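You operate a simulated robot arm through the tools that you are given. There is no shell and no other tool. Be economical: measure what you need, move in short steps, check, and stop when the job is done.

You run a simulated two-armed robot. Do the job below in one go: nothing can be reset, and whatever is moved stays where it is left.

Task
Pick up the yellow spacer with the largest size on its label from the top of the steel bench with one hand, pass it to the other hand and put it on the top shelf of the blue rack.

It is judged by the outcome, as a careful person would: the job done as asked, and still so three seconds after it is handed in. It fails if anything else is knocked over, pushed out of place, dropped, spilled or broken.

Robot
Two 7-joint arms with two-finger parallel grippers on one trunk, on a base that drives. Base frame: it is fixed to the floor where the robot stands at the start and does not move with it; the origin is under the middle of the robot, x ahead of it, y to its left, z up; the surface under the hand at the start is at about z = 90. Lengths are in cm, angles in degrees, forces in N, time in s.
The left shoulder is at the start at [12.4, 17.1, 116.2], the right one opposite. With the tool pointing down near the work surface each hand reaches from about 44 to 92 cm from the robot's upright axis, wherever it stands, measured 20 degrees to its own side. Places, roughly: top shelf of the blue rack [140, 360, 120]. Payload 4.4 kg a hand.
Tool frame (each hand has its own): the origin (TCP) lies between the finger pads and is the grasp point; the fingertips stand 2.3 cm ahead of it; z points along the fingers, y is the line along which they close. Largest opening 9.4 cm; finger width 3.8, thickness 1; the body of the gripper, 5.4 by 9.6 cm, starts 3.9 cm behind the TCP.
Orientation is that of the tool frame in the base frame, as a unit quaternion [x, y, z, w]. With the fingers straight down and closing along the base's y, the tool's x points along the base's -x, its y along +y and its z along -z.

Tools
- The arms move only by the tool jog_arm. It takes "left_motion", "right_motion" or both (then of equal length, played together; a hand with none holds still); each is a list of rows, each a list of 7 numbers: the shift along the base's x, y, z in cm, then the turn, a rotation vector about the base's x, y, z in degrees, then the closure in counts, from 0 (fully open) to 255 (shut). In form: [[dx, dy, dz, ax, ay, az, jaw], ...]. A call has 1 to 12 rows; each row shifts and turns the commanded pose from where the row before left it. A row lasts 0.2 s, in which the tool goes at most 5 cm and 8.6 degrees; a call with a longer step from one row to the next is refused whole, and so is a gripper value outside its range. A pose out of reach is approached as far as the arm can. The call stops where the force on the tool passes 40 N (or 10 N more than at its start, if that is more) or the arm is blocked; 0.2 s more then pass. Each finger travels about 7.2 cm/s and halts on what it meets, pressing with about 42 N; the grip force reading is that of the motor and also rises with nothing between the fingers. The clock runs only during rows and for 0.2 s after the last one: add rows that do not move to give the fingers time. It gives the time, the measured TCP pose, the force on the tool (base axes), the opening and the grip force at its end, in the units of the frame above (readings bear some noise), with the torque about the TCP (base axes, N m) and any sound that the robot's microphone picked up.
- Cameras (640 x 400 px; columns grow to the right, rows downward): "scene" is now at [24.41, 1.06, 132.58]; the picture's right is [0.02, -1.00, 0.00], its down [-0.30, -0.01, -0.95] and it looks along [0.95, 0.02, -0.30] (base axes); focal length 290 px, centre (320, 200). "left" rides on the left gripper at [8.6, -1.6, -7.4] in its tool frame; the picture's right is [0.18, 0.98, 0.00], its down [-0.58, 0.11, -0.81] and it looks along [-0.79, 0.15, 0.59] (tool axes); focal length 243 px, centre (320, 200). "right" rides on the right gripper at [8.7, 1.6, -7.4] in its tool frame; the picture's right is [-0.18, 0.98, 0.00], its down [-0.58, -0.11, -0.81] and it looks along [-0.79, -0.15, 0.59] (tool axes); focal length 243 px, centre (320, 200). There is no depth. A picture from a camera that has moved, and an enlarged one, comes with that camera's place and axes in the base frame and with its lens. The place of the scene camera against the robot may be out by one fixed shift of up to 1.8 cm in any direction.
- grab_frame(camera): a new picture of that camera. The clock stands still meanwhile.
- move_column(by): slides the trunk up (or, below 0, down) by that many cm; the arms and the scene camera ride with it, the base frame stays. It gives what a move gives, with no picture.
- roll_base(legs): drives the robot by 1 to 6 legs, each [ahead, left, turn to the left] in cm, cm and degrees, along the robot's own axes; the way and the turn of a leg run together, so that a leg with both is an arc; at most 150 cm and 180 degrees a leg. The arms and the cameras ride along, it lands a little off, and it stops where it bumps. It gives what a move gives.
- pan_tilt(pan, tilt): turns the head with the scene camera to pan (to the left, within 80 degrees either way) and tilt (down, from -29 to 69), counted from straight ahead of the robot. It gives what a move gives.
- close_up(camera, box): a new picture of the part [left, top, right, bottom] of that camera's present view, enlarged. The clock stands still meanwhile.
- job_done(): hands the job in; it is judged then, once.

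Work in short steps. Places have to be worked out from the pictures, the camera data and where the tool is seen: move nearer, look again, correct. Check each grasp and each placing, and mend what went wrong. You have 120 turns and 92 pictures in all, those below and enlarged ones among them. Open the grippers and draw the arms clear of the work before you hand the job in, unless the task says otherwise; then end with one line.

The tools are called after "Call:" as a command line: name --argument value ..., lists and objects as JSON in quotes. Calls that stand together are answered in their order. jog_arm: Moves the arms, as the interface text tells. Its arguments: {"type":"object","properties":{"left_motion":{"type":"array","items":{"type":"array","items":{"type":"number"}}},"right_motion":{"type":"array","items":{"type":"array","items":{"type":"number"}}}},"required":[]} The other tools are called the same way: move_column (by) slides the trunk up or down; roll_base (legs) drives the base; pan_tilt (pan, tilt) turns the head that bears the scene camera; grab_frame (camera) takes a picture; close_up (camera, box) takes an enlarged picture of a part of a camera's view; job_done () hands the job in.

At the start:

```text
time: 0.0
left_ee_pos: [65.05, 16.73, 121.02]
left_tcp_rot: [0.0, 1.0, 0.0, -0.001]
left_contact_force: [-0.7, -1.4, -0.4]
left_moment: [0.0, 0.0, -0.01]
left_grip_width: 9.44
left_grasp_force: 0.2
right_ee_pos: [64.44, -18.18, 114.78]
right_tcp_rot: [0.001, 1.0, 0.0, 0.0]
right_contact_force: [-0.1, 0.1, -0.1]
right_moment: [-0.01, -0.01, 0.02]
right_grip_width: 9.42
right_grasp_force: 0.1
trunk travel left (down, up): [-17.5, 21.3]
robot x, y, heading: [-0.36, 0.15, -0.1]
head pan, tilt: [1.3, 17.2]
```

scene: 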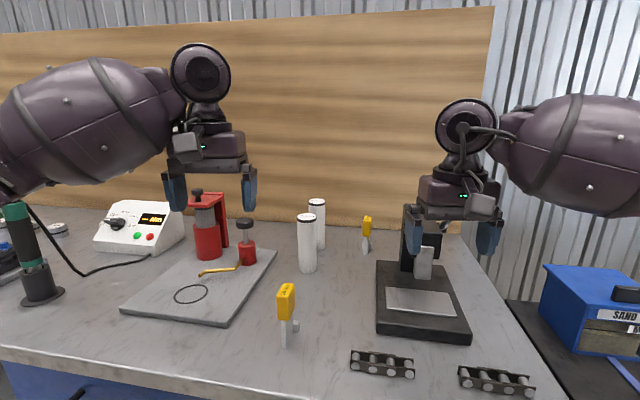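
right: 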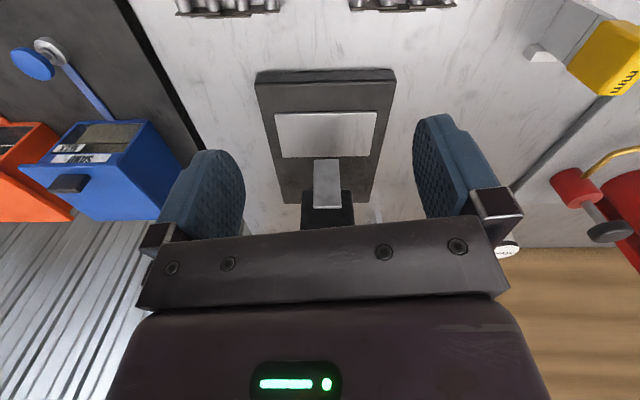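
left: 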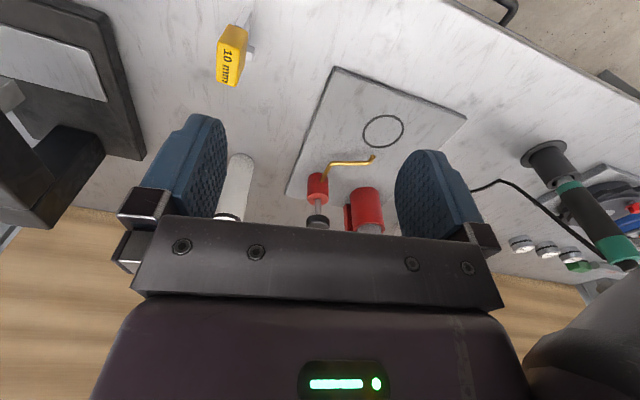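

Two yellow spacers are visible: one near (label "10 mm") and one farther back. I'll enlarge both to read the labels and look for others.

Call:
close_up --camera "scene" --box '[240, 200, 400, 300]'

Call:
close_up --camera "scene" --box '[250, 270, 330, 360]'

Call:
close_up --camera "left" --box '[180, 0, 300, 100]'

```text
4.00 times, centred on (320, 250) of scene
camera zoom: at [24.41, 1.06, 132.58], right [0.02, -1.0, 0.0], down [-0.3, -0.01, -0.95], along [0.95, 0.02, -0.3], focal length 1159 px, centre (320, 0)
```

zoom: 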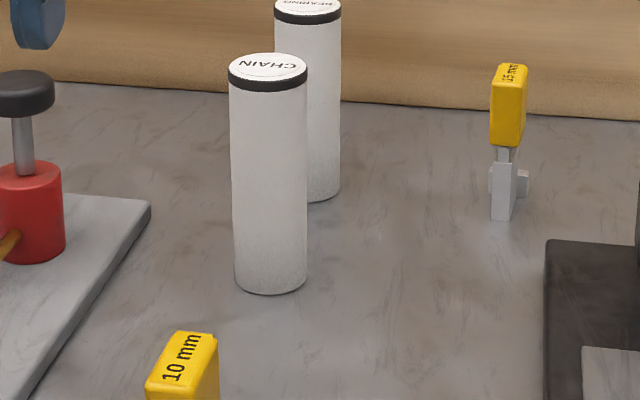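

```text
4.44 times, centred on (290, 315) of scene
camera zoom: at [24.41, 1.06, 132.58], right [0.02, -1.0, 0.0], down [-0.3, -0.01, -0.95], along [0.95, 0.02, -0.3], focal length 1287 px, centre (453, -311)
```

zoom: 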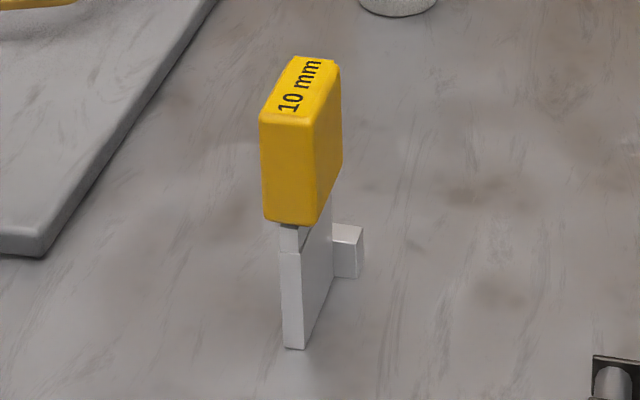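

```text
4.00 times, centred on (240, 50) of left
camera zoom: at [56.38, 15.09, 128.42], right [-0.18, 0.98, 0.0], down [0.58, 0.11, 0.81], along [0.79, 0.15, -0.59], focal length 970 px, centre (640, 800)
```

zoom: 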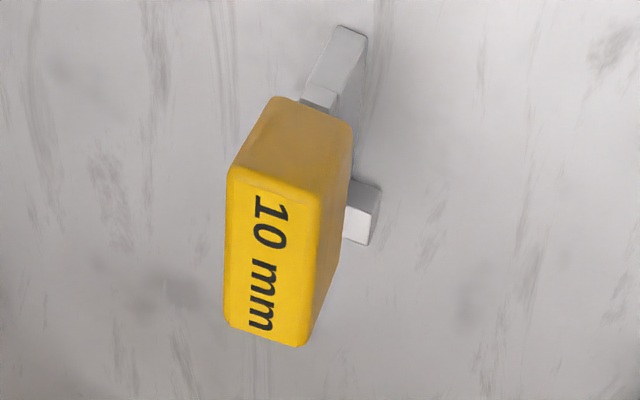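

The near one reads 10 mm; the far one needs more zoom. I'll also look at the sides of the bench for others.

Call:
close_up --camera "scene" --box '[355, 210, 379, 225]'

Call:
pan_tilt --pan 50 --tilt 30

Call:
grab_frame --camera "scene"

Call:
pan_tilt --pan 0 --tilt 40

Call:
grab_frame --camera "scene"

```text
16.00 times, centred on (367, 218) of scene
camera zoom: at [24.41, 1.06, 132.58], right [0.02, -1.0, 0.0], down [-0.3, -0.01, -0.95], along [0.95, 0.02, -0.3], focal length 4635 px, centre (-432, -80)
```

zoom: 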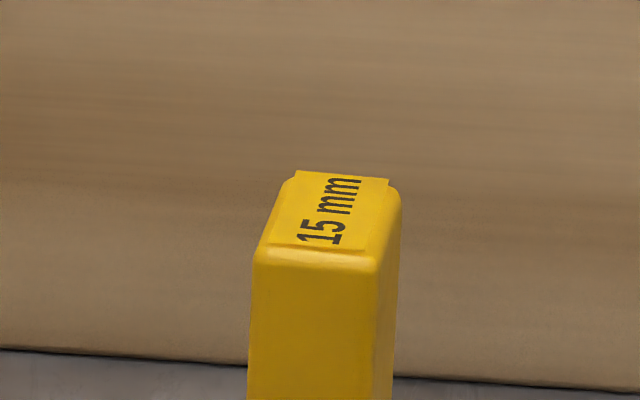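

```text
time: 1.2
left_ee_pos: [64.94, 16.77, 120.97]
left_tcp_rot: [-0.001, 1.0, 0.001, 0.0]
left_contact_force: [-0.6, 0.3, 0.2]
left_moment: [0.03, -0.04, 0.01]
left_grip_width: 9.41
left_grasp_force: 0.2
right_ee_pos: [64.5, -18.15, 114.84]
right_tcp_rot: [0.001, 1.0, 0.0, 0.0]
right_contact_force: [-0.1, -0.5, -0.5]
right_moment: [0.0, -0.02, -0.01]
right_grip_width: 9.39
right_grasp_force: 0.1
trunk travel left (down, up): [-17.5, 21.3]
robot x, y, heading: [0.09, -0.15, -0.0]
head pan, tilt: [50.0, 30.0]
```

```text
84 pictures are left
camera scene: at [20.9, 7.76, 130.52], right [0.77, -0.64, 0.0], down [-0.32, -0.38, -0.87], along [0.56, 0.66, -0.5], focal length 290 px, centre (320, 200)
```

scene: 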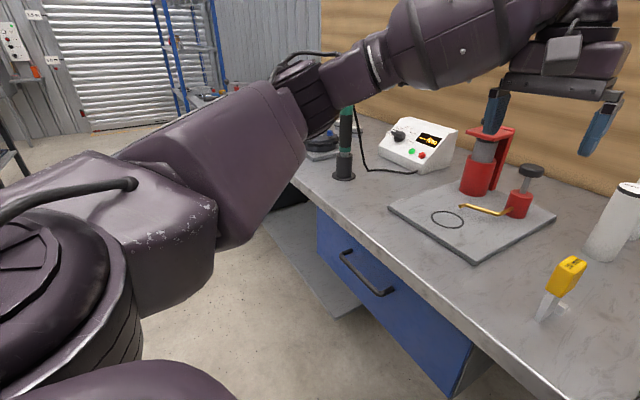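

```text
time: 2.4
left_ee_pos: [64.97, 16.75, 120.93]
left_tcp_rot: [0.0, 1.0, -0.001, 0.0]
left_contact_force: [0.3, 0.3, 0.2]
left_moment: [-0.01, 0.01, 0.01]
left_grip_width: 9.35
left_grasp_force: 0.2
right_ee_pos: [64.35, -18.1, 114.83]
right_tcp_rot: [0.0, 1.0, 0.0, -0.001]
right_contact_force: [0.6, -0.5, -0.2]
right_moment: [0.0, 0.01, -0.02]
right_grip_width: 9.39
right_grasp_force: 0.2
trunk travel left (down, up): [-17.5, 21.3]
robot x, y, heading: [0.1, -0.02, 0.1]
head pan, tilt: [0.0, 40.0]
```

```text
83 pictures are left
camera scene: at [23.58, 0.85, 128.99], right [0.0, -1.0, 0.0], down [-0.64, 0.0, -0.77], along [0.77, 0.0, -0.64], focal length 290 px, centre (320, 200)
```

scene: 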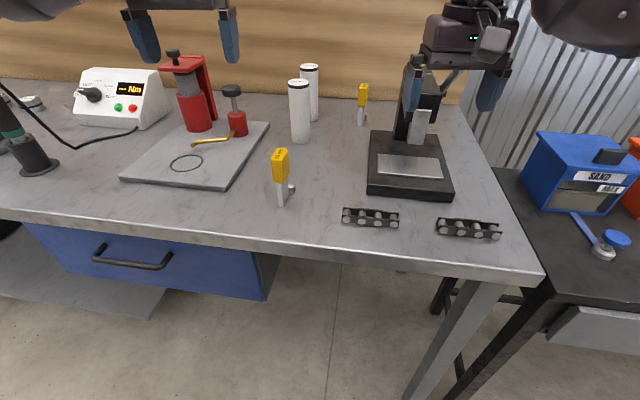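

The far spacer reads 15 mm, the near one 10 mm. To rule out a hidden third one I'll raise the trunk and look from higher up.

Call:
move_column --by 20

Call:
pan_tilt --pan 0 --tilt 30

Call:
grab_frame --camera "scene"

Call:
grab_frame --camera "right"

Call:
grab_frame --camera "left"

```text
time: 4.5
left_ee_pos: [65.1, 16.82, 140.91]
left_tcp_rot: [0.0, 1.0, 0.0, 0.0]
left_contact_force: [0.2, 0.9, 0.0]
left_moment: [-0.01, 0.03, 0.01]
left_grip_width: 9.41
left_grasp_force: 0.1
right_ee_pos: [64.33, -18.16, 134.8]
right_tcp_rot: [0.0, 1.0, -0.001, 0.0]
right_contact_force: [-0.4, -0.7, -0.3]
right_moment: [0.0, -0.02, 0.01]
right_grip_width: 9.4
right_grasp_force: 0.0
trunk travel left (down, up): [-37.5, 1.3]
robot x, y, heading: [0.05, 0.03, 0.0]
head pan, tilt: [0.0, 40.0]
```

```text
time: 5.2
left_ee_pos: [65.09, 16.76, 141.04]
left_tcp_rot: [0.001, 1.0, 0.0, 0.0]
left_contact_force: [0.2, 0.4, 1.4]
left_moment: [-0.01, 0.03, -0.02]
left_grip_width: 9.38
left_grasp_force: 0.1
right_ee_pos: [64.34, -18.13, 134.83]
right_tcp_rot: [0.0, 1.0, 0.001, 0.0]
right_contact_force: [0.6, -0.2, -0.3]
right_moment: [-0.03, 0.04, 0.0]
right_grip_width: 9.42
right_grasp_force: 0.1
trunk travel left (down, up): [-37.5, 1.3]
robot x, y, heading: [0.15, 0.1, -0.3]
head pan, tilt: [0.0, 30.0]
```

```text
82 pictures are left
camera scene: at [14.51, 0.84, 151.56], right [0.0, -1.0, 0.0], down [-0.5, 0.0, -0.87], along [0.87, 0.0, -0.5], focal length 290 px, centre (320, 200)
```

scene: 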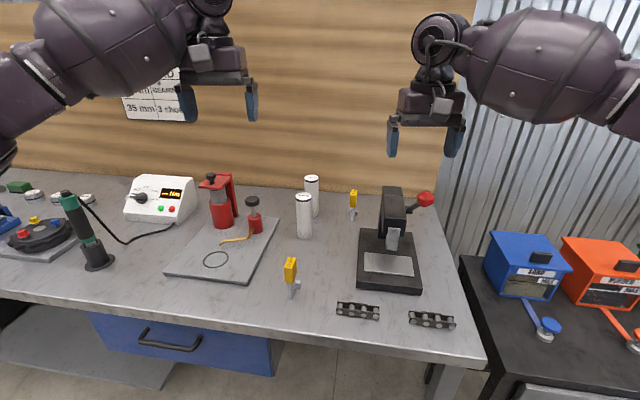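

```text
81 pictures are left
camera right: at [55.74, -16.65, 142.19], right [0.19, 0.98, 0.0], down [0.58, -0.11, 0.81], along [0.79, -0.15, -0.59], focal length 243 px, centre (320, 200)
```

right: 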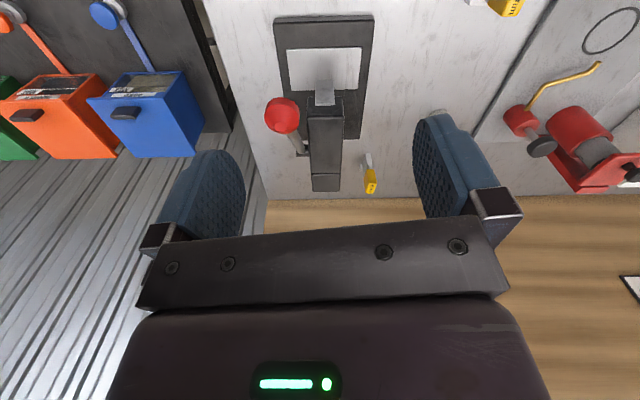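

```text
80 pictures are left
camera left: at [56.38, 15.09, 148.42], right [-0.18, 0.98, 0.0], down [0.58, 0.11, 0.81], along [0.79, 0.15, -0.59], focal length 243 px, centre (320, 200)
```

left: 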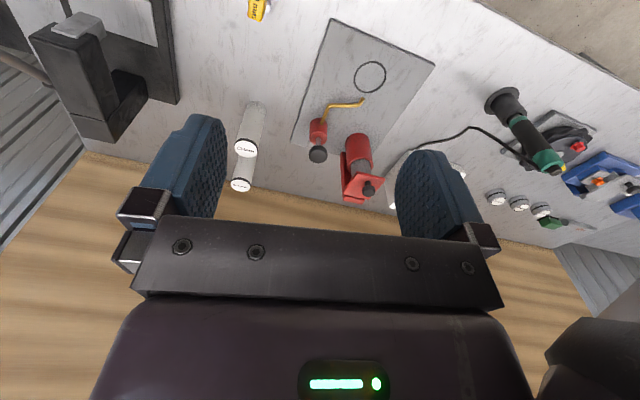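

I'll check the left part of the bench and the wall sign as well.

Call:
close_up --camera "scene" --box '[110, 60, 206, 130]'

Call:
pan_tilt --pan 45 --tilt 25

Call:
grab_frame --camera "scene"

```text
5.71 times, centred on (158, 95) of scene
camera zoom: at [14.51, 0.84, 151.56], right [0.0, -1.0, 0.0], down [-0.5, 0.0, -0.87], along [0.87, 0.0, -0.5], focal length 1655 px, centre (1246, 800)
```

zoom: 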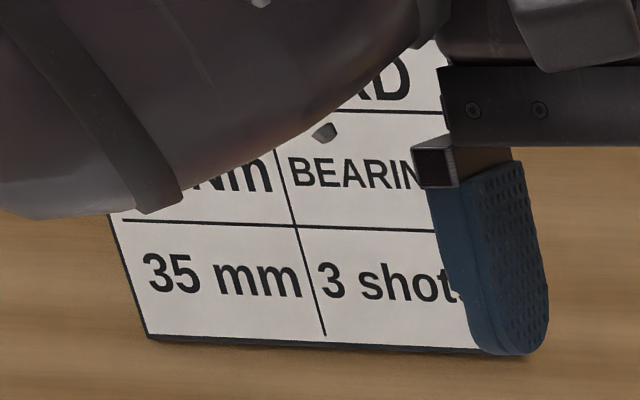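

```text
time: 6.4
left_ee_pos: [65.01, 16.84, 141.04]
left_tcp_rot: [0.0, 1.0, 0.0, 0.0]
left_contact_force: [-0.3, -0.4, 0.3]
left_moment: [-0.02, -0.01, -0.04]
left_grip_width: 9.39
left_grasp_force: 0.1
right_ee_pos: [64.39, -18.11, 134.81]
right_tcp_rot: [0.001, 1.0, 0.0, -0.001]
right_contact_force: [-0.5, -0.4, 0.1]
right_moment: [-0.04, -0.01, 0.05]
right_grip_width: 9.4
right_grasp_force: 0.0
trunk travel left (down, up): [-37.5, 1.3]
robot x, y, heading: [-0.26, 0.17, -0.2]
head pan, tilt: [45.0, 25.0]
```

```text
78 pictures are left
camera scene: at [11.99, 7.35, 152.36], right [0.71, -0.71, 0.0], down [-0.3, -0.3, -0.91], along [0.64, 0.64, -0.42], focal length 290 px, centre (320, 200)
```

scene: 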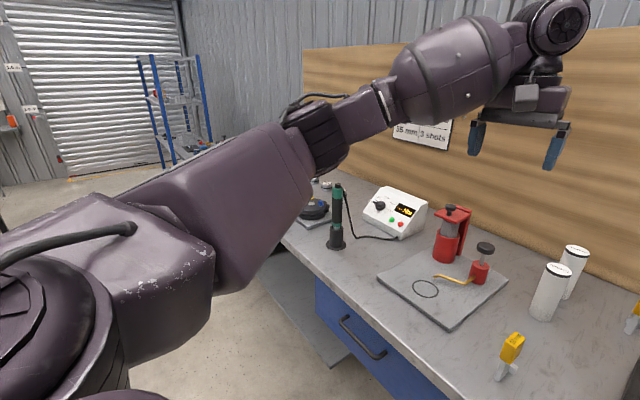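

No other yellow spacer is visible, so the target is the 15 mm one at about (107, -11.5). It is beyond reach, so I look down at the base-to-bench gap before driving forward.

Call:
pan_tilt --pan 0 --tilt 69

Call:
grab_frame --camera "scene"

```text
time: 7.5
left_ee_pos: [65.02, 16.88, 141.04]
left_tcp_rot: [0.0, 1.0, 0.0, 0.0]
left_contact_force: [0.2, -0.1, -0.3]
left_moment: [-0.01, -0.03, 0.01]
left_grip_width: 9.41
left_grasp_force: 0.1
right_ee_pos: [64.43, -18.22, 134.78]
right_tcp_rot: [0.001, 1.0, 0.0, 0.001]
right_contact_force: [0.0, 0.8, 0.6]
right_moment: [-0.03, -0.03, 0.03]
right_grip_width: 9.39
right_grasp_force: 0.0
trunk travel left (down, up): [-37.5, 1.3]
robot x, y, heading: [0.01, -0.11, -0.2]
head pan, tilt: [0.0, 68.8]
```

```text
77 pictures are left
camera scene: at [11.07, 0.85, 146.42], right [0.0, -1.0, 0.0], down [-0.93, 0.0, -0.36], along [0.36, 0.0, -0.93], focal length 290 px, centre (320, 200)
```

scene: 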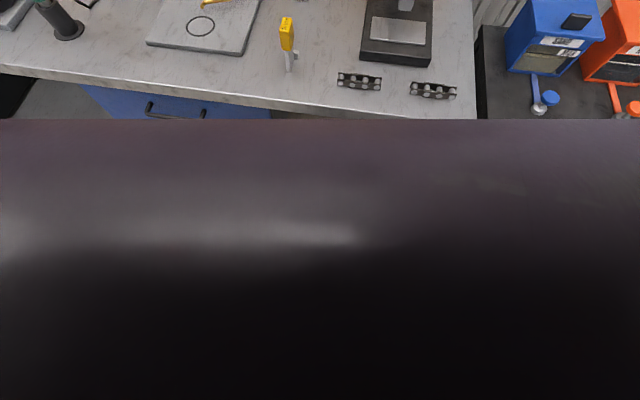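

The bench edge is at about x = 55. I'll drive forward in small legs, with the hands high and clear.

Call:
roll_base --legs '[[12, 0, 0]]'

Call:
pan_tilt --pan 0 --tilt 30

Call:
grab_frame --camera "scene"

```text
time: 8.7
left_ee_pos: [76.9, 16.77, 140.89]
left_tcp_rot: [0.0, 1.0, 0.0, 0.0]
left_contact_force: [0.0, -0.6, -1.2]
left_moment: [0.01, -0.01, -0.02]
left_grip_width: 9.42
left_grasp_force: 0.0
right_ee_pos: [76.43, -18.22, 134.75]
right_tcp_rot: [0.001, 1.0, 0.0, 0.0]
right_contact_force: [0.1, -0.1, -0.2]
right_moment: [-0.01, 0.03, -0.04]
right_grip_width: 9.39
right_grasp_force: 0.1
trunk travel left (down, up): [-37.5, 1.3]
robot x, y, heading: [12.04, -0.06, 0.2]
head pan, tilt: [0.0, 68.8]
```

```text
time: 9.8
left_ee_pos: [76.91, 16.76, 140.97]
left_tcp_rot: [0.001, 1.0, 0.0, 0.0]
left_contact_force: [0.4, -0.5, 1.0]
left_moment: [0.01, 0.01, -0.01]
left_grip_width: 9.41
left_grasp_force: 0.1
right_ee_pos: [76.32, -18.15, 134.84]
right_tcp_rot: [0.001, 1.0, 0.0, 0.0]
right_contact_force: [0.7, 0.0, 0.5]
right_moment: [-0.02, 0.01, -0.06]
right_grip_width: 9.4
right_grasp_force: 0.1
trunk travel left (down, up): [-37.5, 1.3]
robot x, y, heading: [12.0, 0.09, 0.0]
head pan, tilt: [0.0, 30.0]
```

```text
76 pictures are left
camera scene: at [26.47, 0.84, 151.55], right [0.0, -1.0, 0.0], down [-0.5, 0.0, -0.87], along [0.87, 0.0, -0.5], focal length 290 px, centre (320, 200)
```

scene: 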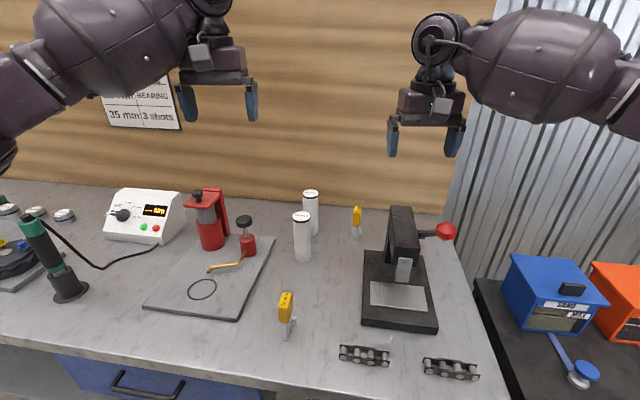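

Clear so far; another 9 cm.

Call:
roll_base --legs '[[9, 0, 0]]'

Call:
grab_frame --camera "scene"

Call:
grab_frame --camera "right"

```text
time: 10.9
left_ee_pos: [85.8, 16.71, 141.06]
left_tcp_rot: [0.0, 1.0, 0.0, 0.0]
left_contact_force: [-0.6, -0.6, -1.5]
left_moment: [0.03, 0.02, 0.0]
left_grip_width: 9.4
left_grasp_force: 0.0
right_ee_pos: [85.11, -18.4, 134.85]
right_tcp_rot: [0.001, 1.0, -0.001, -0.001]
right_contact_force: [-0.2, -0.5, -0.7]
right_moment: [-0.01, 0.03, -0.01]
right_grip_width: 9.4
right_grasp_force: 0.1
trunk travel left (down, up): [-37.5, 1.3]
robot x, y, heading: [20.76, 0.15, -0.0]
head pan, tilt: [0.0, 30.0]
```

```text
75 pictures are left
camera scene: at [35.31, 0.81, 151.55], right [0.0, -1.0, 0.0], down [-0.5, 0.0, -0.87], along [0.87, 0.0, -0.5], focal length 290 px, centre (320, 200)
```

scene: 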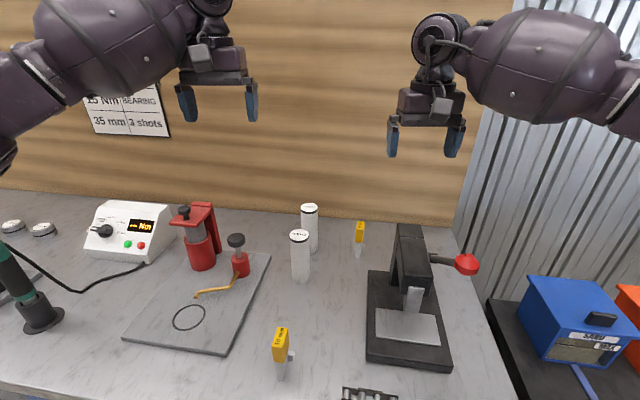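

```text
74 pictures are left
camera right: at [76.51, -16.74, 142.19], right [0.19, 0.98, 0.0], down [0.58, -0.11, 0.81], along [0.79, -0.15, -0.59], focal length 243 px, centre (320, 200)
```

right: 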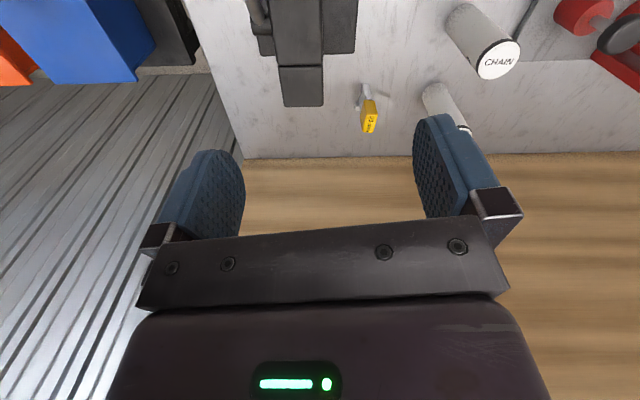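

The right camera puts the spacer at about (107, -12.8), top z ≈ 101.5. I'll move the right hand towards it, staying above the press, and look again.

Call:
jog_arm --right_motion '[[3, 1.2, -3, 0, 0, 0, 60], [3, 1.2, -3, 0, 0, 0, 60], [3, 1.2, -3, 0, 0, 0, 60], [3, 1.1, -3, 0, 0, 0, 60], [3, 1, -3, 0, 0, 0, 60]]'

Call:
grab_frame --camera "right"

```text
time: 12.1
left_ee_pos: [85.68, 17.89, 140.95]
left_tcp_rot: [-0.002, 1.0, -0.003, 0.0]
left_contact_force: [-0.1, 3.5, -0.7]
left_moment: [-0.24, -0.03, -0.01]
left_grip_width: 9.4
left_grasp_force: 0.1
right_ee_pos: [99.15, -11.4, 120.06]
right_tcp_rot: [-0.007, 1.0, -0.004, 0.002]
right_contact_force: [1.1, -8.4, 1.8]
right_moment: [0.56, 0.1, -0.02]
right_grip_width: 7.19
right_grasp_force: 0.0
right hand out of reach, approached as far as the arm can: row 5
trunk travel left (down, up): [-37.5, 1.3]
robot x, y, heading: [20.66, 0.14, -0.2]
head pan, tilt: [0.0, 30.0]
```

```text
73 pictures are left
camera right: at [90.43, -10.04, 127.36], right [0.17, 0.98, -0.01], down [0.58, -0.1, 0.81], along [0.8, -0.14, -0.59], focal length 243 px, centre (320, 200)
```

right: 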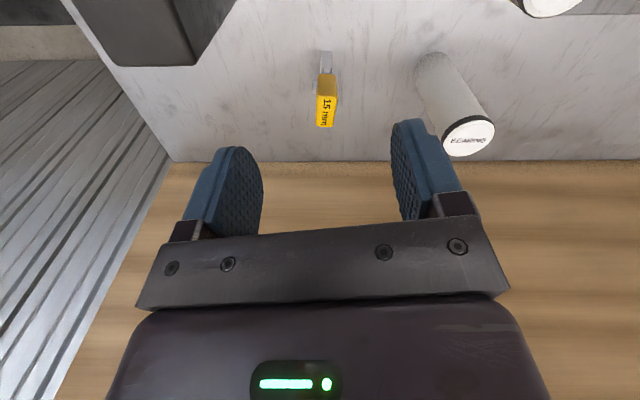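

The row was reported out of reach and both hands seem shifted ~1.2 cm in y; I'll let it settle and re-read.

Call:
jog_arm --right_motion '[[0, 0, 0, 0, 0, 0, 60], [0, 0, 0, 0, 0, 0, 60], [0, 0, 0, 0, 0, 0, 60]]'

Call:
grab_frame --camera "scene"

```text
time: 12.9
left_ee_pos: [85.85, 16.7, 141.02]
left_tcp_rot: [0.001, 1.0, -0.001, 0.0]
left_contact_force: [0.1, 0.3, 0.3]
left_moment: [-0.01, -0.01, -0.01]
left_grip_width: 9.38
left_grasp_force: 0.0
right_ee_pos: [99.23, -12.52, 119.88]
right_tcp_rot: [0.002, 1.0, -0.001, 0.0]
right_contact_force: [0.6, 0.0, 0.5]
right_moment: [0.02, 0.0, 0.0]
right_grip_width: 7.2
right_grasp_force: 0.2
trunk travel left (down, up): [-37.5, 1.3]
robot x, y, heading: [20.55, 0.05, 0.2]
head pan, tilt: [0.0, 30.0]
```

```text
72 pictures are left
camera scene: at [35.26, 0.79, 151.56], right [0.0, -1.0, 0.0], down [-0.5, 0.0, -0.87], along [0.87, 0.0, -0.5], focal length 290 px, centre (320, 200)
```

scene: 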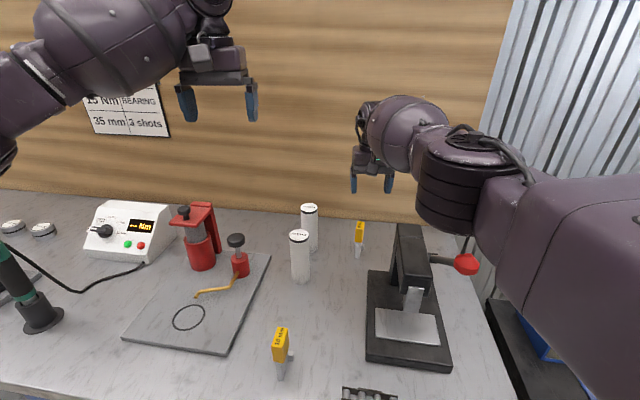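

It was only base sway. To reach further, I'll turn the base left 18°, which brings the right shoulder forward; the hands at z ≥ 117 clear everything on the way.

Call:
roll_base --legs '[[0, 0, 18]]'

```text
time: 14.3
left_ee_pos: [77.51, 35.9, 141.12]
left_tcp_rot: [-0.155, 0.988, 0.0, 0.0]
left_contact_force: [0.4, 0.5, -0.4]
left_moment: [-0.02, 0.0, -0.04]
left_grip_width: 9.39
left_grasp_force: 0.1
right_ee_pos: [99.25, 12.09, 119.72]
right_tcp_rot: [-0.154, 0.988, 0.0, 0.0]
right_contact_force: [-0.5, 0.0, -0.3]
right_moment: [-0.04, 0.0, 0.0]
right_grip_width: 7.18
right_grasp_force: 0.0
trunk travel left (down, up): [-37.5, 1.3]
robot x, y, heading: [20.66, -0.3, 17.6]
head pan, tilt: [0.0, 30.0]
```

Now I bring the right hand back over the spacer with its yaw restored.

Call:
jog_arm --right_motion '[[0, -4.2, 0, 0, 0, -3, 60], [0, -4.2, 0, 0, 0, -3, 60], [0, -4.2, 0, 0, 0, -3, 60], [0, -4.2, 0, 0, 0, -3, 60], [1, -4.2, 0, 0, 0, -3, 60], [1, -4, 0, 0, 0, -3, 60], [1.5, 0, 0, 0, 0, 0, 60], [1.5, 0, 0, 0, 0, 0, 60], [0, 0, 0, 0, 0, 0, 60], [0, 0, 0, 0, 0, 0, 60]]'

Call:
grab_frame --camera "right"

```text
time: 16.5
left_ee_pos: [77.51, 35.79, 141.05]
left_tcp_rot: [-0.154, 0.988, 0.0, 0.0]
left_contact_force: [-0.6, -0.7, 0.7]
left_moment: [-0.02, -0.01, -0.01]
left_grip_width: 9.38
left_grasp_force: 0.0
right_ee_pos: [106.44, -10.03, 121.58]
right_tcp_rot: [0.002, 1.0, 0.0, 0.001]
right_contact_force: [-0.7, -0.2, 0.2]
right_moment: [0.02, 0.01, 0.02]
right_grip_width: 7.19
right_grasp_force: 0.1
right hand out of reach, approached as far as the arm can: row 1, 2, 3, 4, 6, 7, 8
trunk travel left (down, up): [-37.5, 1.3]
robot x, y, heading: [20.95, 0.28, 17.8]
head pan, tilt: [0.0, 30.0]
```

```text
71 pictures are left
camera right: at [97.75, -8.48, 128.94], right [0.19, 0.98, 0.0], down [0.58, -0.11, 0.81], along [0.79, -0.15, -0.59], focal length 243 px, centre (320, 200)
```

right: 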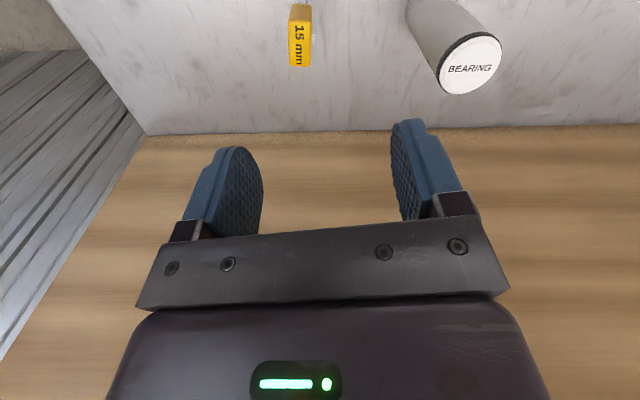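

The spacer's top centre is at about (108, -12.4), yawed about -15°. Before lowering I check that the forearm clears the press.

Call:
grab_frame --camera "scene"

Call:
pan_tilt --pan -40 --tilt 35

Call:
grab_frame --camera "scene"

```text
70 pictures are left
camera scene: at [34.55, 5.3, 151.56], right [0.31, -0.95, 0.0], down [-0.48, -0.15, -0.87], along [0.82, 0.27, -0.5], focal length 290 px, centre (320, 200)
```

scene: 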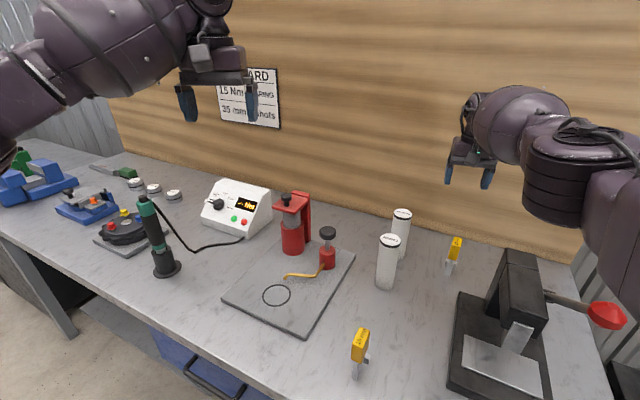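

```text
time: 17.5
left_ee_pos: [77.51, 35.86, 140.99]
left_tcp_rot: [-0.155, 0.988, 0.0, 0.0]
left_contact_force: [-0.2, 0.7, 0.0]
left_moment: [-0.03, 0.02, 0.0]
left_grip_width: 9.41
left_grasp_force: 0.0
right_ee_pos: [106.26, -10.02, 121.55]
right_tcp_rot: [0.003, 1.0, 0.0, -0.001]
right_contact_force: [0.1, -0.1, 0.4]
right_moment: [0.02, 0.02, 0.01]
right_grip_width: 7.18
right_grasp_force: 0.1
trunk travel left (down, up): [-37.5, 1.3]
robot x, y, heading: [21.01, -0.2, 17.9]
head pan, tilt: [-40.0, 35.0]
```

```text
69 pictures are left
camera scene: at [34.1, -0.76, 150.78], right [-0.38, -0.93, 0.0], down [-0.53, 0.22, -0.82], along [0.76, -0.31, -0.57], focal length 290 px, centre (320, 200)
```

scene: 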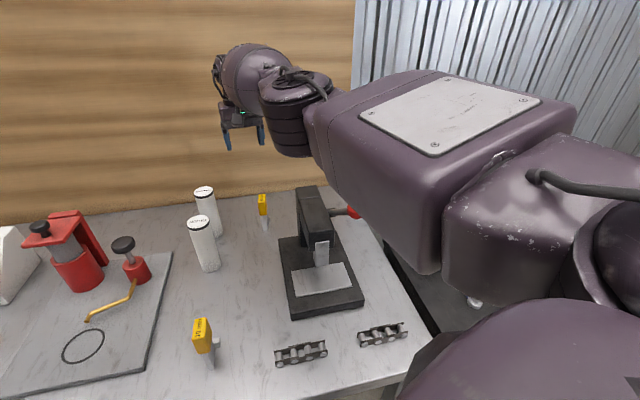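

No other spacer is on the bench, but the right elbow/wrist housing hangs near the press. I'll turn the left hand so that its camera sees the right arm and press from the side.

Call:
jog_arm --left_motion '[[0, 0, -1, 0, 0, -8, 0], [0, 0, -1, 0, 0, -8, 0], [0, 0, -1, 0, 0, -8, 0], [0, 0, -1, 0, 0, -8, 0], [0, 0, -1, 0, 0, -8, 0], [0, 0, -1, 0, 0, -8, 0], [0, 0, -1, 0, 0, -8, 0], [0, 0, -1, 0, 0, -8, 0], [0, 0, -1, 0, 0, -8, 0], [0, 0, 0, 0, 0, 0, 0]]'

Call:
grab_frame --camera "left"

```text
time: 19.7
left_ee_pos: [77.6, 35.74, 132.05]
left_tcp_rot: [0.456, 0.89, 0.0, 0.0]
left_contact_force: [0.3, -0.2, -0.4]
left_moment: [0.03, -0.01, 0.0]
left_grip_width: 9.39
left_grasp_force: 0.0
right_ee_pos: [106.36, -9.98, 121.51]
right_tcp_rot: [0.003, 1.0, 0.0, 0.0]
right_contact_force: [-0.2, -0.4, 0.5]
right_moment: [-0.04, -0.02, -0.03]
right_grip_width: 7.19
right_grasp_force: 0.0
trunk travel left (down, up): [-37.5, 1.3]
robot x, y, heading: [20.93, 0.12, 17.8]
head pan, tilt: [-40.0, 35.0]
```

```text
68 pictures are left
camera left: at [71.2, 41.82, 139.48], right [0.69, 0.72, 0.0], down [0.43, -0.41, 0.81], along [0.58, -0.56, -0.59], focal length 243 px, centre (320, 200)
```

left: 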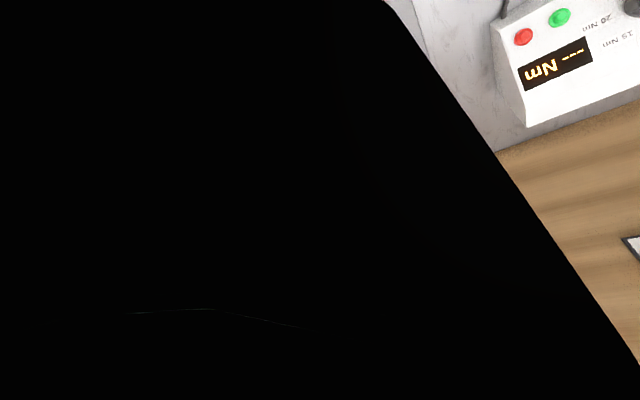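

The view was blocked by the arm itself. By geometry, the right forearm would come down close to the press column, so I'll approach from further left so the forearm runs in the gap between cans and press. I restore the left hand, then shift the base left.

Call:
jog_arm --left_motion '[[0, 0, 1, 0, 0, 8, 0], [0, 0, 1, 0, 0, 8, 0], [0, 0, 1, 0, 0, 8, 0], [0, 0, 1, 0, 0, 8, 0], [0, 0, 1, 0, 0, 8, 0], [0, 0, 1, 0, 0, 8, 0], [0, 0, 1, 0, 0, 8, 0], [0, 0, 1, 0, 0, 8, 0], [0, 0, 1, 0, 0, 8, 0]]' --right_motion '[[0, 0, 0, 0, 0, 0, 60], [0, 0, 0, 0, 0, 0, 60], [0, 0, 0, 0, 0, 0, 60], [0, 0, 0, 0, 0, 0, 60], [0, 0, 0, 0, 0, 0, 60], [0, 0, 0, 0, 0, 0, 60], [0, 0, 0, 0, 0, 0, 60], [0, 0, 0, 0, 0, 0, 60], [0, 0, 0, 0, 0, 0, 60]]'

Call:
roll_base --legs '[[10, 22, 0]]'

Call:
grab_frame --camera "scene"

```text
time: 21.7
left_ee_pos: [77.68, 35.84, 140.98]
left_tcp_rot: [-0.155, 0.988, 0.0, 0.0]
left_contact_force: [-0.5, 0.7, -0.2]
left_moment: [-0.01, -0.02, 0.0]
left_grip_width: 9.39
left_grasp_force: 0.0
right_ee_pos: [106.36, -9.99, 121.53]
right_tcp_rot: [0.002, 1.0, 0.0, 0.0]
right_contact_force: [-0.5, -0.3, -0.2]
right_moment: [0.01, 0.02, 0.02]
right_grip_width: 7.17
right_grasp_force: 0.1
trunk travel left (down, up): [-37.5, 1.3]
robot x, y, heading: [20.6, 0.14, 17.8]
head pan, tilt: [-40.0, 35.0]
```

```text
time: 24.3
left_ee_pos: [80.43, 59.99, 140.96]
left_tcp_rot: [-0.156, 0.988, 0.0, 0.001]
left_contact_force: [-0.2, 0.5, -0.2]
left_moment: [0.03, 0.0, -0.02]
left_grip_width: 9.37
left_grasp_force: 0.1
right_ee_pos: [109.15, 14.25, 121.57]
right_tcp_rot: [0.001, 1.0, 0.0, 0.0]
right_contact_force: [-0.2, 0.1, 0.7]
right_moment: [0.02, -0.01, -0.01]
right_grip_width: 7.17
right_grasp_force: 0.0
trunk travel left (down, up): [-37.5, 1.3]
robot x, y, heading: [23.89, 24.26, 18.0]
head pan, tilt: [-40.0, 35.0]
```

```text
67 pictures are left
camera scene: at [36.86, 23.38, 150.78], right [-0.38, -0.93, 0.0], down [-0.53, 0.22, -0.82], along [0.76, -0.31, -0.57], focal length 290 px, centre (320, 200)
```

scene: 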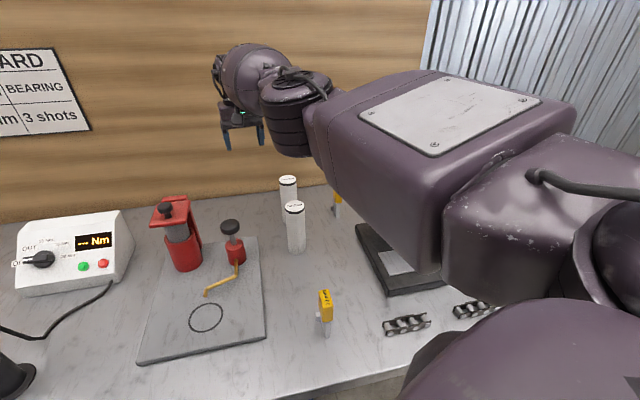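

The base is at (23.9, 24.3). Now I move the right hand over to above the spacer and yaw it by -15°.

Call:
jog_arm --right_motion '[[-0.5, -3.8, 0, 0, 0, -2.2, 60], [-0.5, -3.8, 0, 0, 0, -2.2, 60], [-0.5, -3.8, 0, 0, 0, -2.2, 60], [0, -3.8, 0, 0, 0, -2.2, 60], [0, -3.8, 0, 0, 0, -2.2, 60], [0, -3.8, 0, 0, 0, -2.0, 60], [0, -3.8, 0, 0, 0, -2.0, 60], [0, 0, 0, 0, 0, 0, 60], [0, 0, 0, 0, 0, 0, 60]]'

Call:
grab_frame --camera "scene"

Call:
grab_frame --camera "right"

```text
time: 26.3
left_ee_pos: [80.49, 60.03, 141.08]
left_tcp_rot: [-0.156, 0.988, 0.0, 0.0]
left_contact_force: [0.6, -0.1, 0.3]
left_moment: [-0.03, 0.0, 0.01]
left_grip_width: 9.43
left_grasp_force: 0.1
right_ee_pos: [107.89, -12.33, 121.59]
right_tcp_rot: [0.131, 0.991, 0.001, 0.0]
right_contact_force: [0.0, 0.0, -0.2]
right_moment: [0.03, 0.02, 0.03]
right_grip_width: 7.18
right_grasp_force: 0.1
trunk travel left (down, up): [-37.5, 1.3]
robot x, y, heading: [23.7, 24.1, 17.5]
head pan, tilt: [-40.0, 35.0]
```

```text
66 pictures are left
camera scene: at [36.88, 23.31, 150.78], right [-0.38, -0.93, 0.0], down [-0.53, 0.22, -0.82], along [0.76, -0.31, -0.57], focal length 290 px, centre (320, 200)
```

scene: 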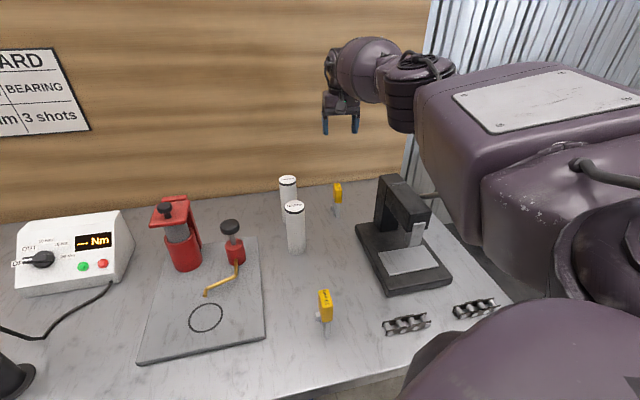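

```text
65 pictures are left
camera right: at [99.88, -8.64, 129.0], right [0.43, 0.9, 0.0], down [0.53, -0.26, 0.81], along [0.73, -0.35, -0.59], focal length 243 px, centre (320, 200)
```

right: 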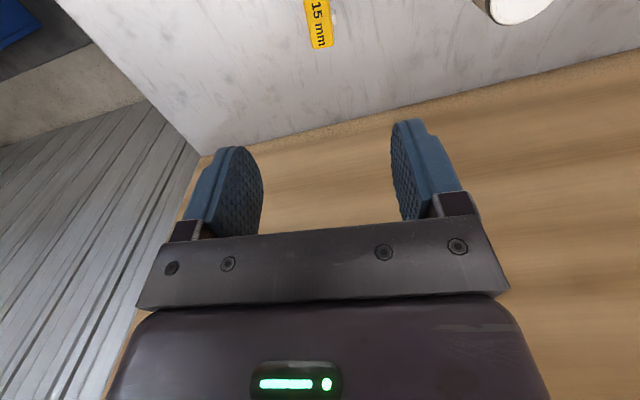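

The forearm housing still sits above the press column. A larger heading with more extension straightens the arm along the gap, so I retract the hand a bit, then turn left another 22° and shift left.

Call:
jog_arm --right_motion '[[-4, 1, 1, 0, 0, 0, 60], [-4, 1, 1, 0, 0, 0, 60], [0, 0, 0, 0, 0, 0, 60]]'

Call:
roll_base --legs '[[3, 9.5, 0], [0, 0, 22]]'

```text
time: 27.1
left_ee_pos: [80.42, 59.81, 141.02]
left_tcp_rot: [-0.156, 0.988, 0.001, 0.0]
left_contact_force: [0.9, -0.2, 0.1]
left_moment: [0.01, 0.02, 0.01]
left_grip_width: 9.38
left_grasp_force: 0.0
right_ee_pos: [99.79, -10.39, 123.36]
right_tcp_rot: [0.133, 0.991, 0.001, -0.001]
right_contact_force: [-0.6, -1.0, 0.8]
right_moment: [0.01, -0.01, -0.02]
right_grip_width: 7.2
right_grasp_force: 0.2
trunk travel left (down, up): [-37.5, 1.3]
robot x, y, heading: [23.32, 24.09, 17.9]
head pan, tilt: [-40.0, 35.0]
```

```text
time: 29.8
left_ee_pos: [62.72, 88.75, 140.97]
left_tcp_rot: [-0.341, 0.94, 0.0, 0.0]
left_contact_force: [0.4, -0.1, 0.0]
left_moment: [0.0, -0.01, -0.01]
left_grip_width: 9.4
left_grasp_force: 0.0
right_ee_pos: [107.05, 30.81, 123.51]
right_tcp_rot: [-0.058, 0.998, 0.0, 0.0]
right_contact_force: [-0.2, -0.1, 0.3]
right_moment: [-0.02, 0.01, 0.0]
right_grip_width: 7.19
right_grasp_force: 0.0
trunk travel left (down, up): [-37.5, 1.3]
robot x, y, heading: [23.44, 34.29, 39.4]
head pan, tilt: [-40.0, 35.0]
```

Bring the right hand back over the spacer.

Call:
jog_arm --right_motion '[[-1, -4.3, 0, 0, 0, -2.2, 60], [-1, -4.3, 0, 0, 0, -2.2, 60], [0, -4.3, 0, 0, 0, -2.2, 60], [0, -4.3, 0, 0, 0, -2.2, 60], [0, -4.3, 0, 0, 0, -2.2, 60], [0, -4.3, 0, 0, 0, -2.2, 60], [0, -4.3, 0, 0, 0, -2.2, 60], [0, -4.3, 0, 0, 0, -2.2, 60], [0, -4.3, 0, 0, 0, -2.2, 60], [0, -4.3, 0, 0, 0, -2.0, 60], [0, 0, 0, 0, 0, 0, 60], [0, 0, 0, 0, 0, 0, 60]]'

Call:
pan_tilt --pan -60 --tilt 30

Call:
grab_frame --camera "scene"

```text
time: 32.4
left_ee_pos: [62.76, 88.61, 140.96]
left_tcp_rot: [-0.34, 0.94, 0.0, 0.0]
left_contact_force: [0.6, -0.6, -0.3]
left_moment: [0.01, 0.01, -0.02]
left_grip_width: 9.39
left_grasp_force: 0.0
right_ee_pos: [105.0, -12.35, 123.31]
right_tcp_rot: [0.131, 0.991, 0.001, 0.0]
right_contact_force: [0.2, -0.1, 0.3]
right_moment: [-0.02, -0.03, -0.01]
right_grip_width: 7.19
right_grasp_force: 0.1
trunk travel left (down, up): [-37.5, 1.3]
robot x, y, heading: [23.45, 34.05, 40.0]
head pan, tilt: [-40.0, 35.0]
```

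```text
time: 33.2
left_ee_pos: [62.77, 88.83, 141.07]
left_tcp_rot: [-0.34, 0.94, 0.0, 0.0]
left_contact_force: [0.5, -0.6, -0.4]
left_moment: [0.0, -0.03, 0.03]
left_grip_width: 9.42
left_grasp_force: 0.1
right_ee_pos: [105.08, -12.23, 123.34]
right_tcp_rot: [0.132, 0.991, 0.0, -0.001]
right_contact_force: [0.8, 0.0, 0.2]
right_moment: [0.0, 0.02, -0.01]
right_grip_width: 7.2
right_grasp_force: 0.0
trunk travel left (down, up): [-37.5, 1.3]
robot x, y, heading: [23.48, 34.45, 39.7]
head pan, tilt: [-60.0, 30.0]
```

```text
64 pictures are left
camera scene: at [36.04, 35.53, 151.56], right [-0.34, -0.94, 0.0], down [-0.47, 0.17, -0.87], along [0.81, -0.3, -0.5], focal length 290 px, centre (320, 200)
```

scene: 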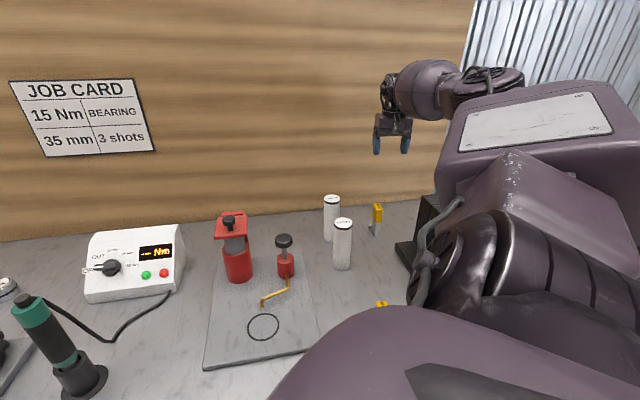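

By comparing stances, the forearm's bearing follows the robot's heading, so a heading of about -8° would run it cleanly between the press (corner at (97.3,-20.4), top 109) and the cans. I bring the hand in front of the robot, then turn the base.

Call:
jog_arm --right_motion '[[0, 4.3, 0, 0, 0, 2, 60], [0, 4.3, 0, 0, 0, 2, 60], [0, 4.3, 0, 0, 0, 2, 60], [0, 4.3, 0, 0, 0, 2, 60], [-1, 4.3, 0.5, 0, 0, 2, 60], [-1, 4.3, 0.5, 0, 0, 2, 60], [-1, 4.3, 0.5, 0, 0, 2, 60], [-1, 4.3, 0.5, 0, 0, 2, 60], [-1, 4.3, 0.5, 0, 0, 2, 60], [0, 4.3, 0.5, 0, 0, 2, 60], [0, 0, 0, 0, 0, 0, 60], [0, 0, 0, 0, 0, 0, 60]]'

Call:
roll_base --legs '[[0, 0, -47]]'

Call:
pan_tilt --pan -10 --tilt 35

Call:
grab_frame --camera "scene"

```text
time: 35.8
left_ee_pos: [62.69, 88.85, 140.97]
left_tcp_rot: [-0.34, 0.94, 0.001, 0.0]
left_contact_force: [-0.3, 0.7, -0.2]
left_moment: [-0.01, 0.01, 0.0]
left_grip_width: 9.4
left_grasp_force: 0.0
right_ee_pos: [99.94, 30.77, 126.31]
right_tcp_rot: [-0.043, 0.999, 0.0, 0.001]
right_contact_force: [0.1, 0.4, -0.5]
right_moment: [-0.03, -0.04, -0.04]
right_grip_width: 7.19
right_grasp_force: 0.3
trunk travel left (down, up): [-37.5, 1.3]
robot x, y, heading: [23.44, 34.06, 39.7]
head pan, tilt: [-60.0, 30.0]
```

```text
time: 38.4
left_ee_pos: [90.07, 42.23, 140.95]
left_tcp_rot: [0.066, 0.998, 0.0, 0.0]
left_contact_force: [0.2, -0.2, 0.5]
left_moment: [0.0, 0.0, 0.0]
left_grip_width: 9.4
left_grasp_force: 0.1
right_ee_pos: [72.61, -24.53, 126.29]
right_tcp_rot: [0.362, 0.932, 0.0, 0.0]
right_contact_force: [-0.1, 0.7, 0.1]
right_moment: [0.02, 0.0, -0.01]
right_grip_width: 7.2
right_grasp_force: 0.1
trunk travel left (down, up): [-37.5, 1.3]
robot x, y, heading: [23.04, 33.9, -7.3]
head pan, tilt: [-60.0, 30.0]
```

```text
time: 39.5
left_ee_pos: [90.17, 42.28, 140.98]
left_tcp_rot: [0.066, 0.998, -0.001, 0.0]
left_contact_force: [0.0, 0.1, -0.2]
left_moment: [0.04, -0.01, 0.02]
left_grip_width: 9.43
left_grasp_force: 0.0
right_ee_pos: [72.67, -24.48, 126.41]
right_tcp_rot: [0.362, 0.932, -0.001, 0.0]
right_contact_force: [0.5, 0.0, 0.0]
right_moment: [0.0, -0.02, 0.01]
right_grip_width: 7.18
right_grasp_force: 0.0
trunk travel left (down, up): [-37.5, 1.3]
robot x, y, heading: [23.29, 34.34, -7.5]
head pan, tilt: [-10.0, 35.0]
```

```text
63 pictures are left
camera scene: at [37.21, 31.61, 150.78], right [-0.3, -0.95, 0.0], down [-0.55, 0.17, -0.82], along [0.78, -0.25, -0.57], focal length 290 px, centre (320, 200)
```

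scene: 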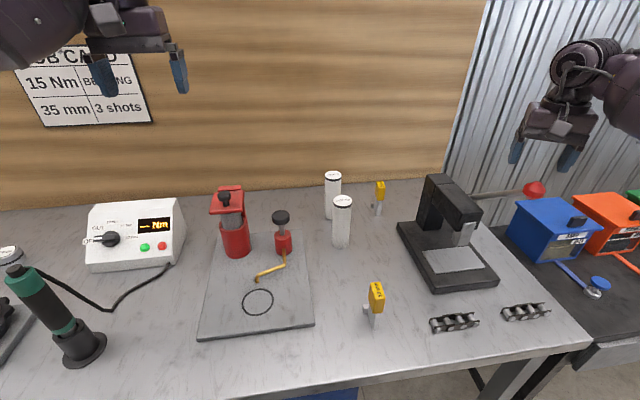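

Now shift right and a little forward in small legs.

Call:
roll_base --legs '[[3, -6.3, 0]]'

Call:
roll_base --legs '[[2.5, 0, 0]]'

```text
time: 40.8
left_ee_pos: [92.3, 35.65, 141.05]
left_tcp_rot: [0.065, 0.998, 0.0, 0.0]
left_contact_force: [0.1, 0.0, -0.8]
left_moment: [-0.01, 0.0, -0.01]
left_grip_width: 9.41
left_grasp_force: 0.0
right_ee_pos: [74.71, -31.04, 126.48]
right_tcp_rot: [0.362, 0.932, 0.0, 0.0]
right_contact_force: [0.1, -0.9, 0.2]
right_moment: [0.0, 0.01, 0.03]
right_grip_width: 7.17
right_grasp_force: 0.1
trunk travel left (down, up): [-37.5, 1.3]
robot x, y, heading: [25.62, 27.74, -7.6]
head pan, tilt: [-10.0, 35.0]
```

```text
time: 41.6
left_ee_pos: [94.72, 35.38, 141.06]
left_tcp_rot: [0.065, 0.998, 0.0, 0.0]
left_contact_force: [0.5, 0.6, 0.0]
left_moment: [0.0, 0.01, 0.0]
left_grip_width: 9.38
left_grasp_force: 0.0
right_ee_pos: [77.2, -31.46, 126.37]
right_tcp_rot: [0.362, 0.932, -0.001, 0.001]
right_contact_force: [-0.6, 0.3, 0.0]
right_moment: [0.03, 0.04, -0.03]
right_grip_width: 7.2
right_grasp_force: 0.1
trunk travel left (down, up): [-37.5, 1.3]
robot x, y, heading: [28.06, 27.38, -7.3]
head pan, tilt: [-10.0, 35.0]
```

No bump; base at (28, 27.4). Move the hand over the spacer's front side and look.

Call:
jog_arm --right_motion '[[2, 4, 0, 0, 0, 3.4, 60], [2, 4, 0, 0, 0, 3.4, 60], [2.5, 4, 0, 0, 0, 3.4, 60], [3, 3.5, 0, 0, 0, 3.4, 60], [3.5, 2, 0, 0, 0, 3.4, 60], [4, 1, -1, 0, 0, 3.4, 60], [4, 0.5, -1, 0, 0, 3.4, 60], [4, 0, -1, 0, 0, 3.2, 60], [0, 0, 0, 0, 0, 0, 60], [0, 0, 0, 0, 0, 0, 60]]'

Call:
grab_frame --camera "scene"

```text
time: 43.8
left_ee_pos: [94.8, 35.48, 141.01]
left_tcp_rot: [0.066, 0.998, -0.001, 0.0]
left_contact_force: [0.2, 0.8, -0.1]
left_moment: [-0.02, 0.0, 0.0]
left_grip_width: 9.42
left_grasp_force: 0.0
right_ee_pos: [102.37, -11.94, 123.36]
right_tcp_rot: [0.133, 0.991, -0.001, 0.0]
right_contact_force: [0.8, 0.5, -0.5]
right_moment: [-0.04, 0.02, 0.0]
right_grip_width: 7.17
right_grasp_force: 0.1
trunk travel left (down, up): [-37.5, 1.3]
robot x, y, heading: [28.1, 26.83, -7.5]
head pan, tilt: [-10.0, 35.0]
```

```text
62 pictures are left
camera scene: at [41.87, 24.84, 150.78], right [-0.3, -0.95, 0.0], down [-0.55, 0.17, -0.82], along [0.78, -0.25, -0.57], focal length 290 px, centre (320, 200)
```

scene: 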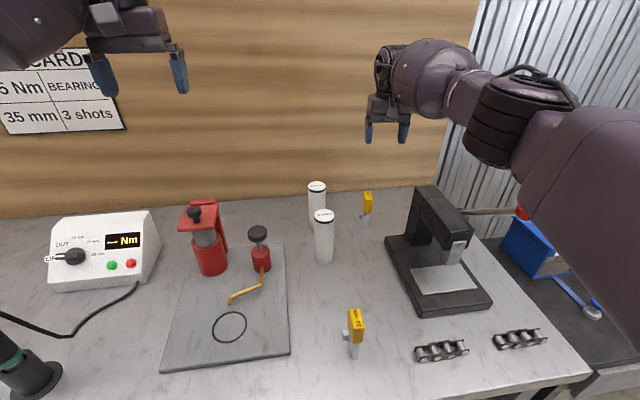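

Here the wrist ball would still come down onto the press corner. Mirroring to the left arm puts its wrist on the free side, so the left hand will pick, from a stance further right. I retract the right hand and look to the right first.

Call:
jog_arm --right_motion '[[-4, 0, 1, 0, 0, 0, 0], [-4, 0, 1, 0, 0, 0, 0], [-4, 0, 1, 0, 0, 0, 0], [-4, 0, 1, 0, 0, 0, 0], [-4, 0, 1, 0, 0, 0, 0], [-4, 0, 1, 0, 0, 0, 0]]'

Call:
pan_tilt --pan -55 --tilt 30

Call:
grab_frame --camera "scene"

```text
time: 45.2
left_ee_pos: [94.46, 35.29, 141.15]
left_tcp_rot: [0.067, 0.998, 0.001, 0.001]
left_contact_force: [-0.6, 0.7, 0.2]
left_moment: [0.03, -0.01, 0.03]
left_grip_width: 9.4
left_grasp_force: 0.0
right_ee_pos: [78.19, -12.42, 129.51]
right_tcp_rot: [0.134, 0.991, -0.001, 0.001]
right_contact_force: [0.2, 0.5, 0.3]
right_moment: [0.01, -0.04, 0.02]
right_grip_width: 9.4
right_grasp_force: 0.2
trunk travel left (down, up): [-37.5, 1.3]
robot x, y, heading: [27.73, 27.32, -7.3]
head pan, tilt: [-10.0, 35.0]
```

```text
time: 46.3
left_ee_pos: [94.87, 35.35, 141.07]
left_tcp_rot: [0.065, 0.998, 0.0, 0.001]
left_contact_force: [-1.0, 1.2, 0.3]
left_moment: [0.01, 0.01, -0.01]
left_grip_width: 9.4
left_grasp_force: 0.1
right_ee_pos: [78.4, -12.39, 129.31]
right_tcp_rot: [0.134, 0.991, 0.0, 0.0]
right_contact_force: [-0.1, -0.8, -0.5]
right_moment: [0.02, 0.03, 0.02]
right_grip_width: 9.43
right_grasp_force: 0.0
trunk travel left (down, up): [-37.5, 1.3]
robot x, y, heading: [27.56, 27.1, -7.8]
head pan, tilt: [-55.0, 30.0]
```

```text
61 pictures are left
camera scene: at [37.59, 19.31, 151.56], right [-0.89, -0.46, 0.0], down [-0.23, 0.44, -0.87], along [0.4, -0.77, -0.5], focal length 290 px, centre (320, 200)
```

scene: 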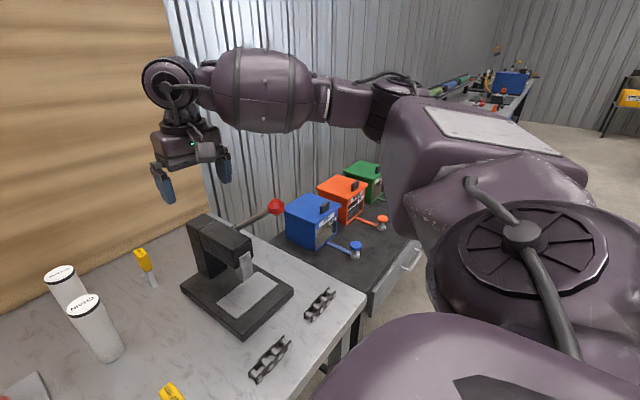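

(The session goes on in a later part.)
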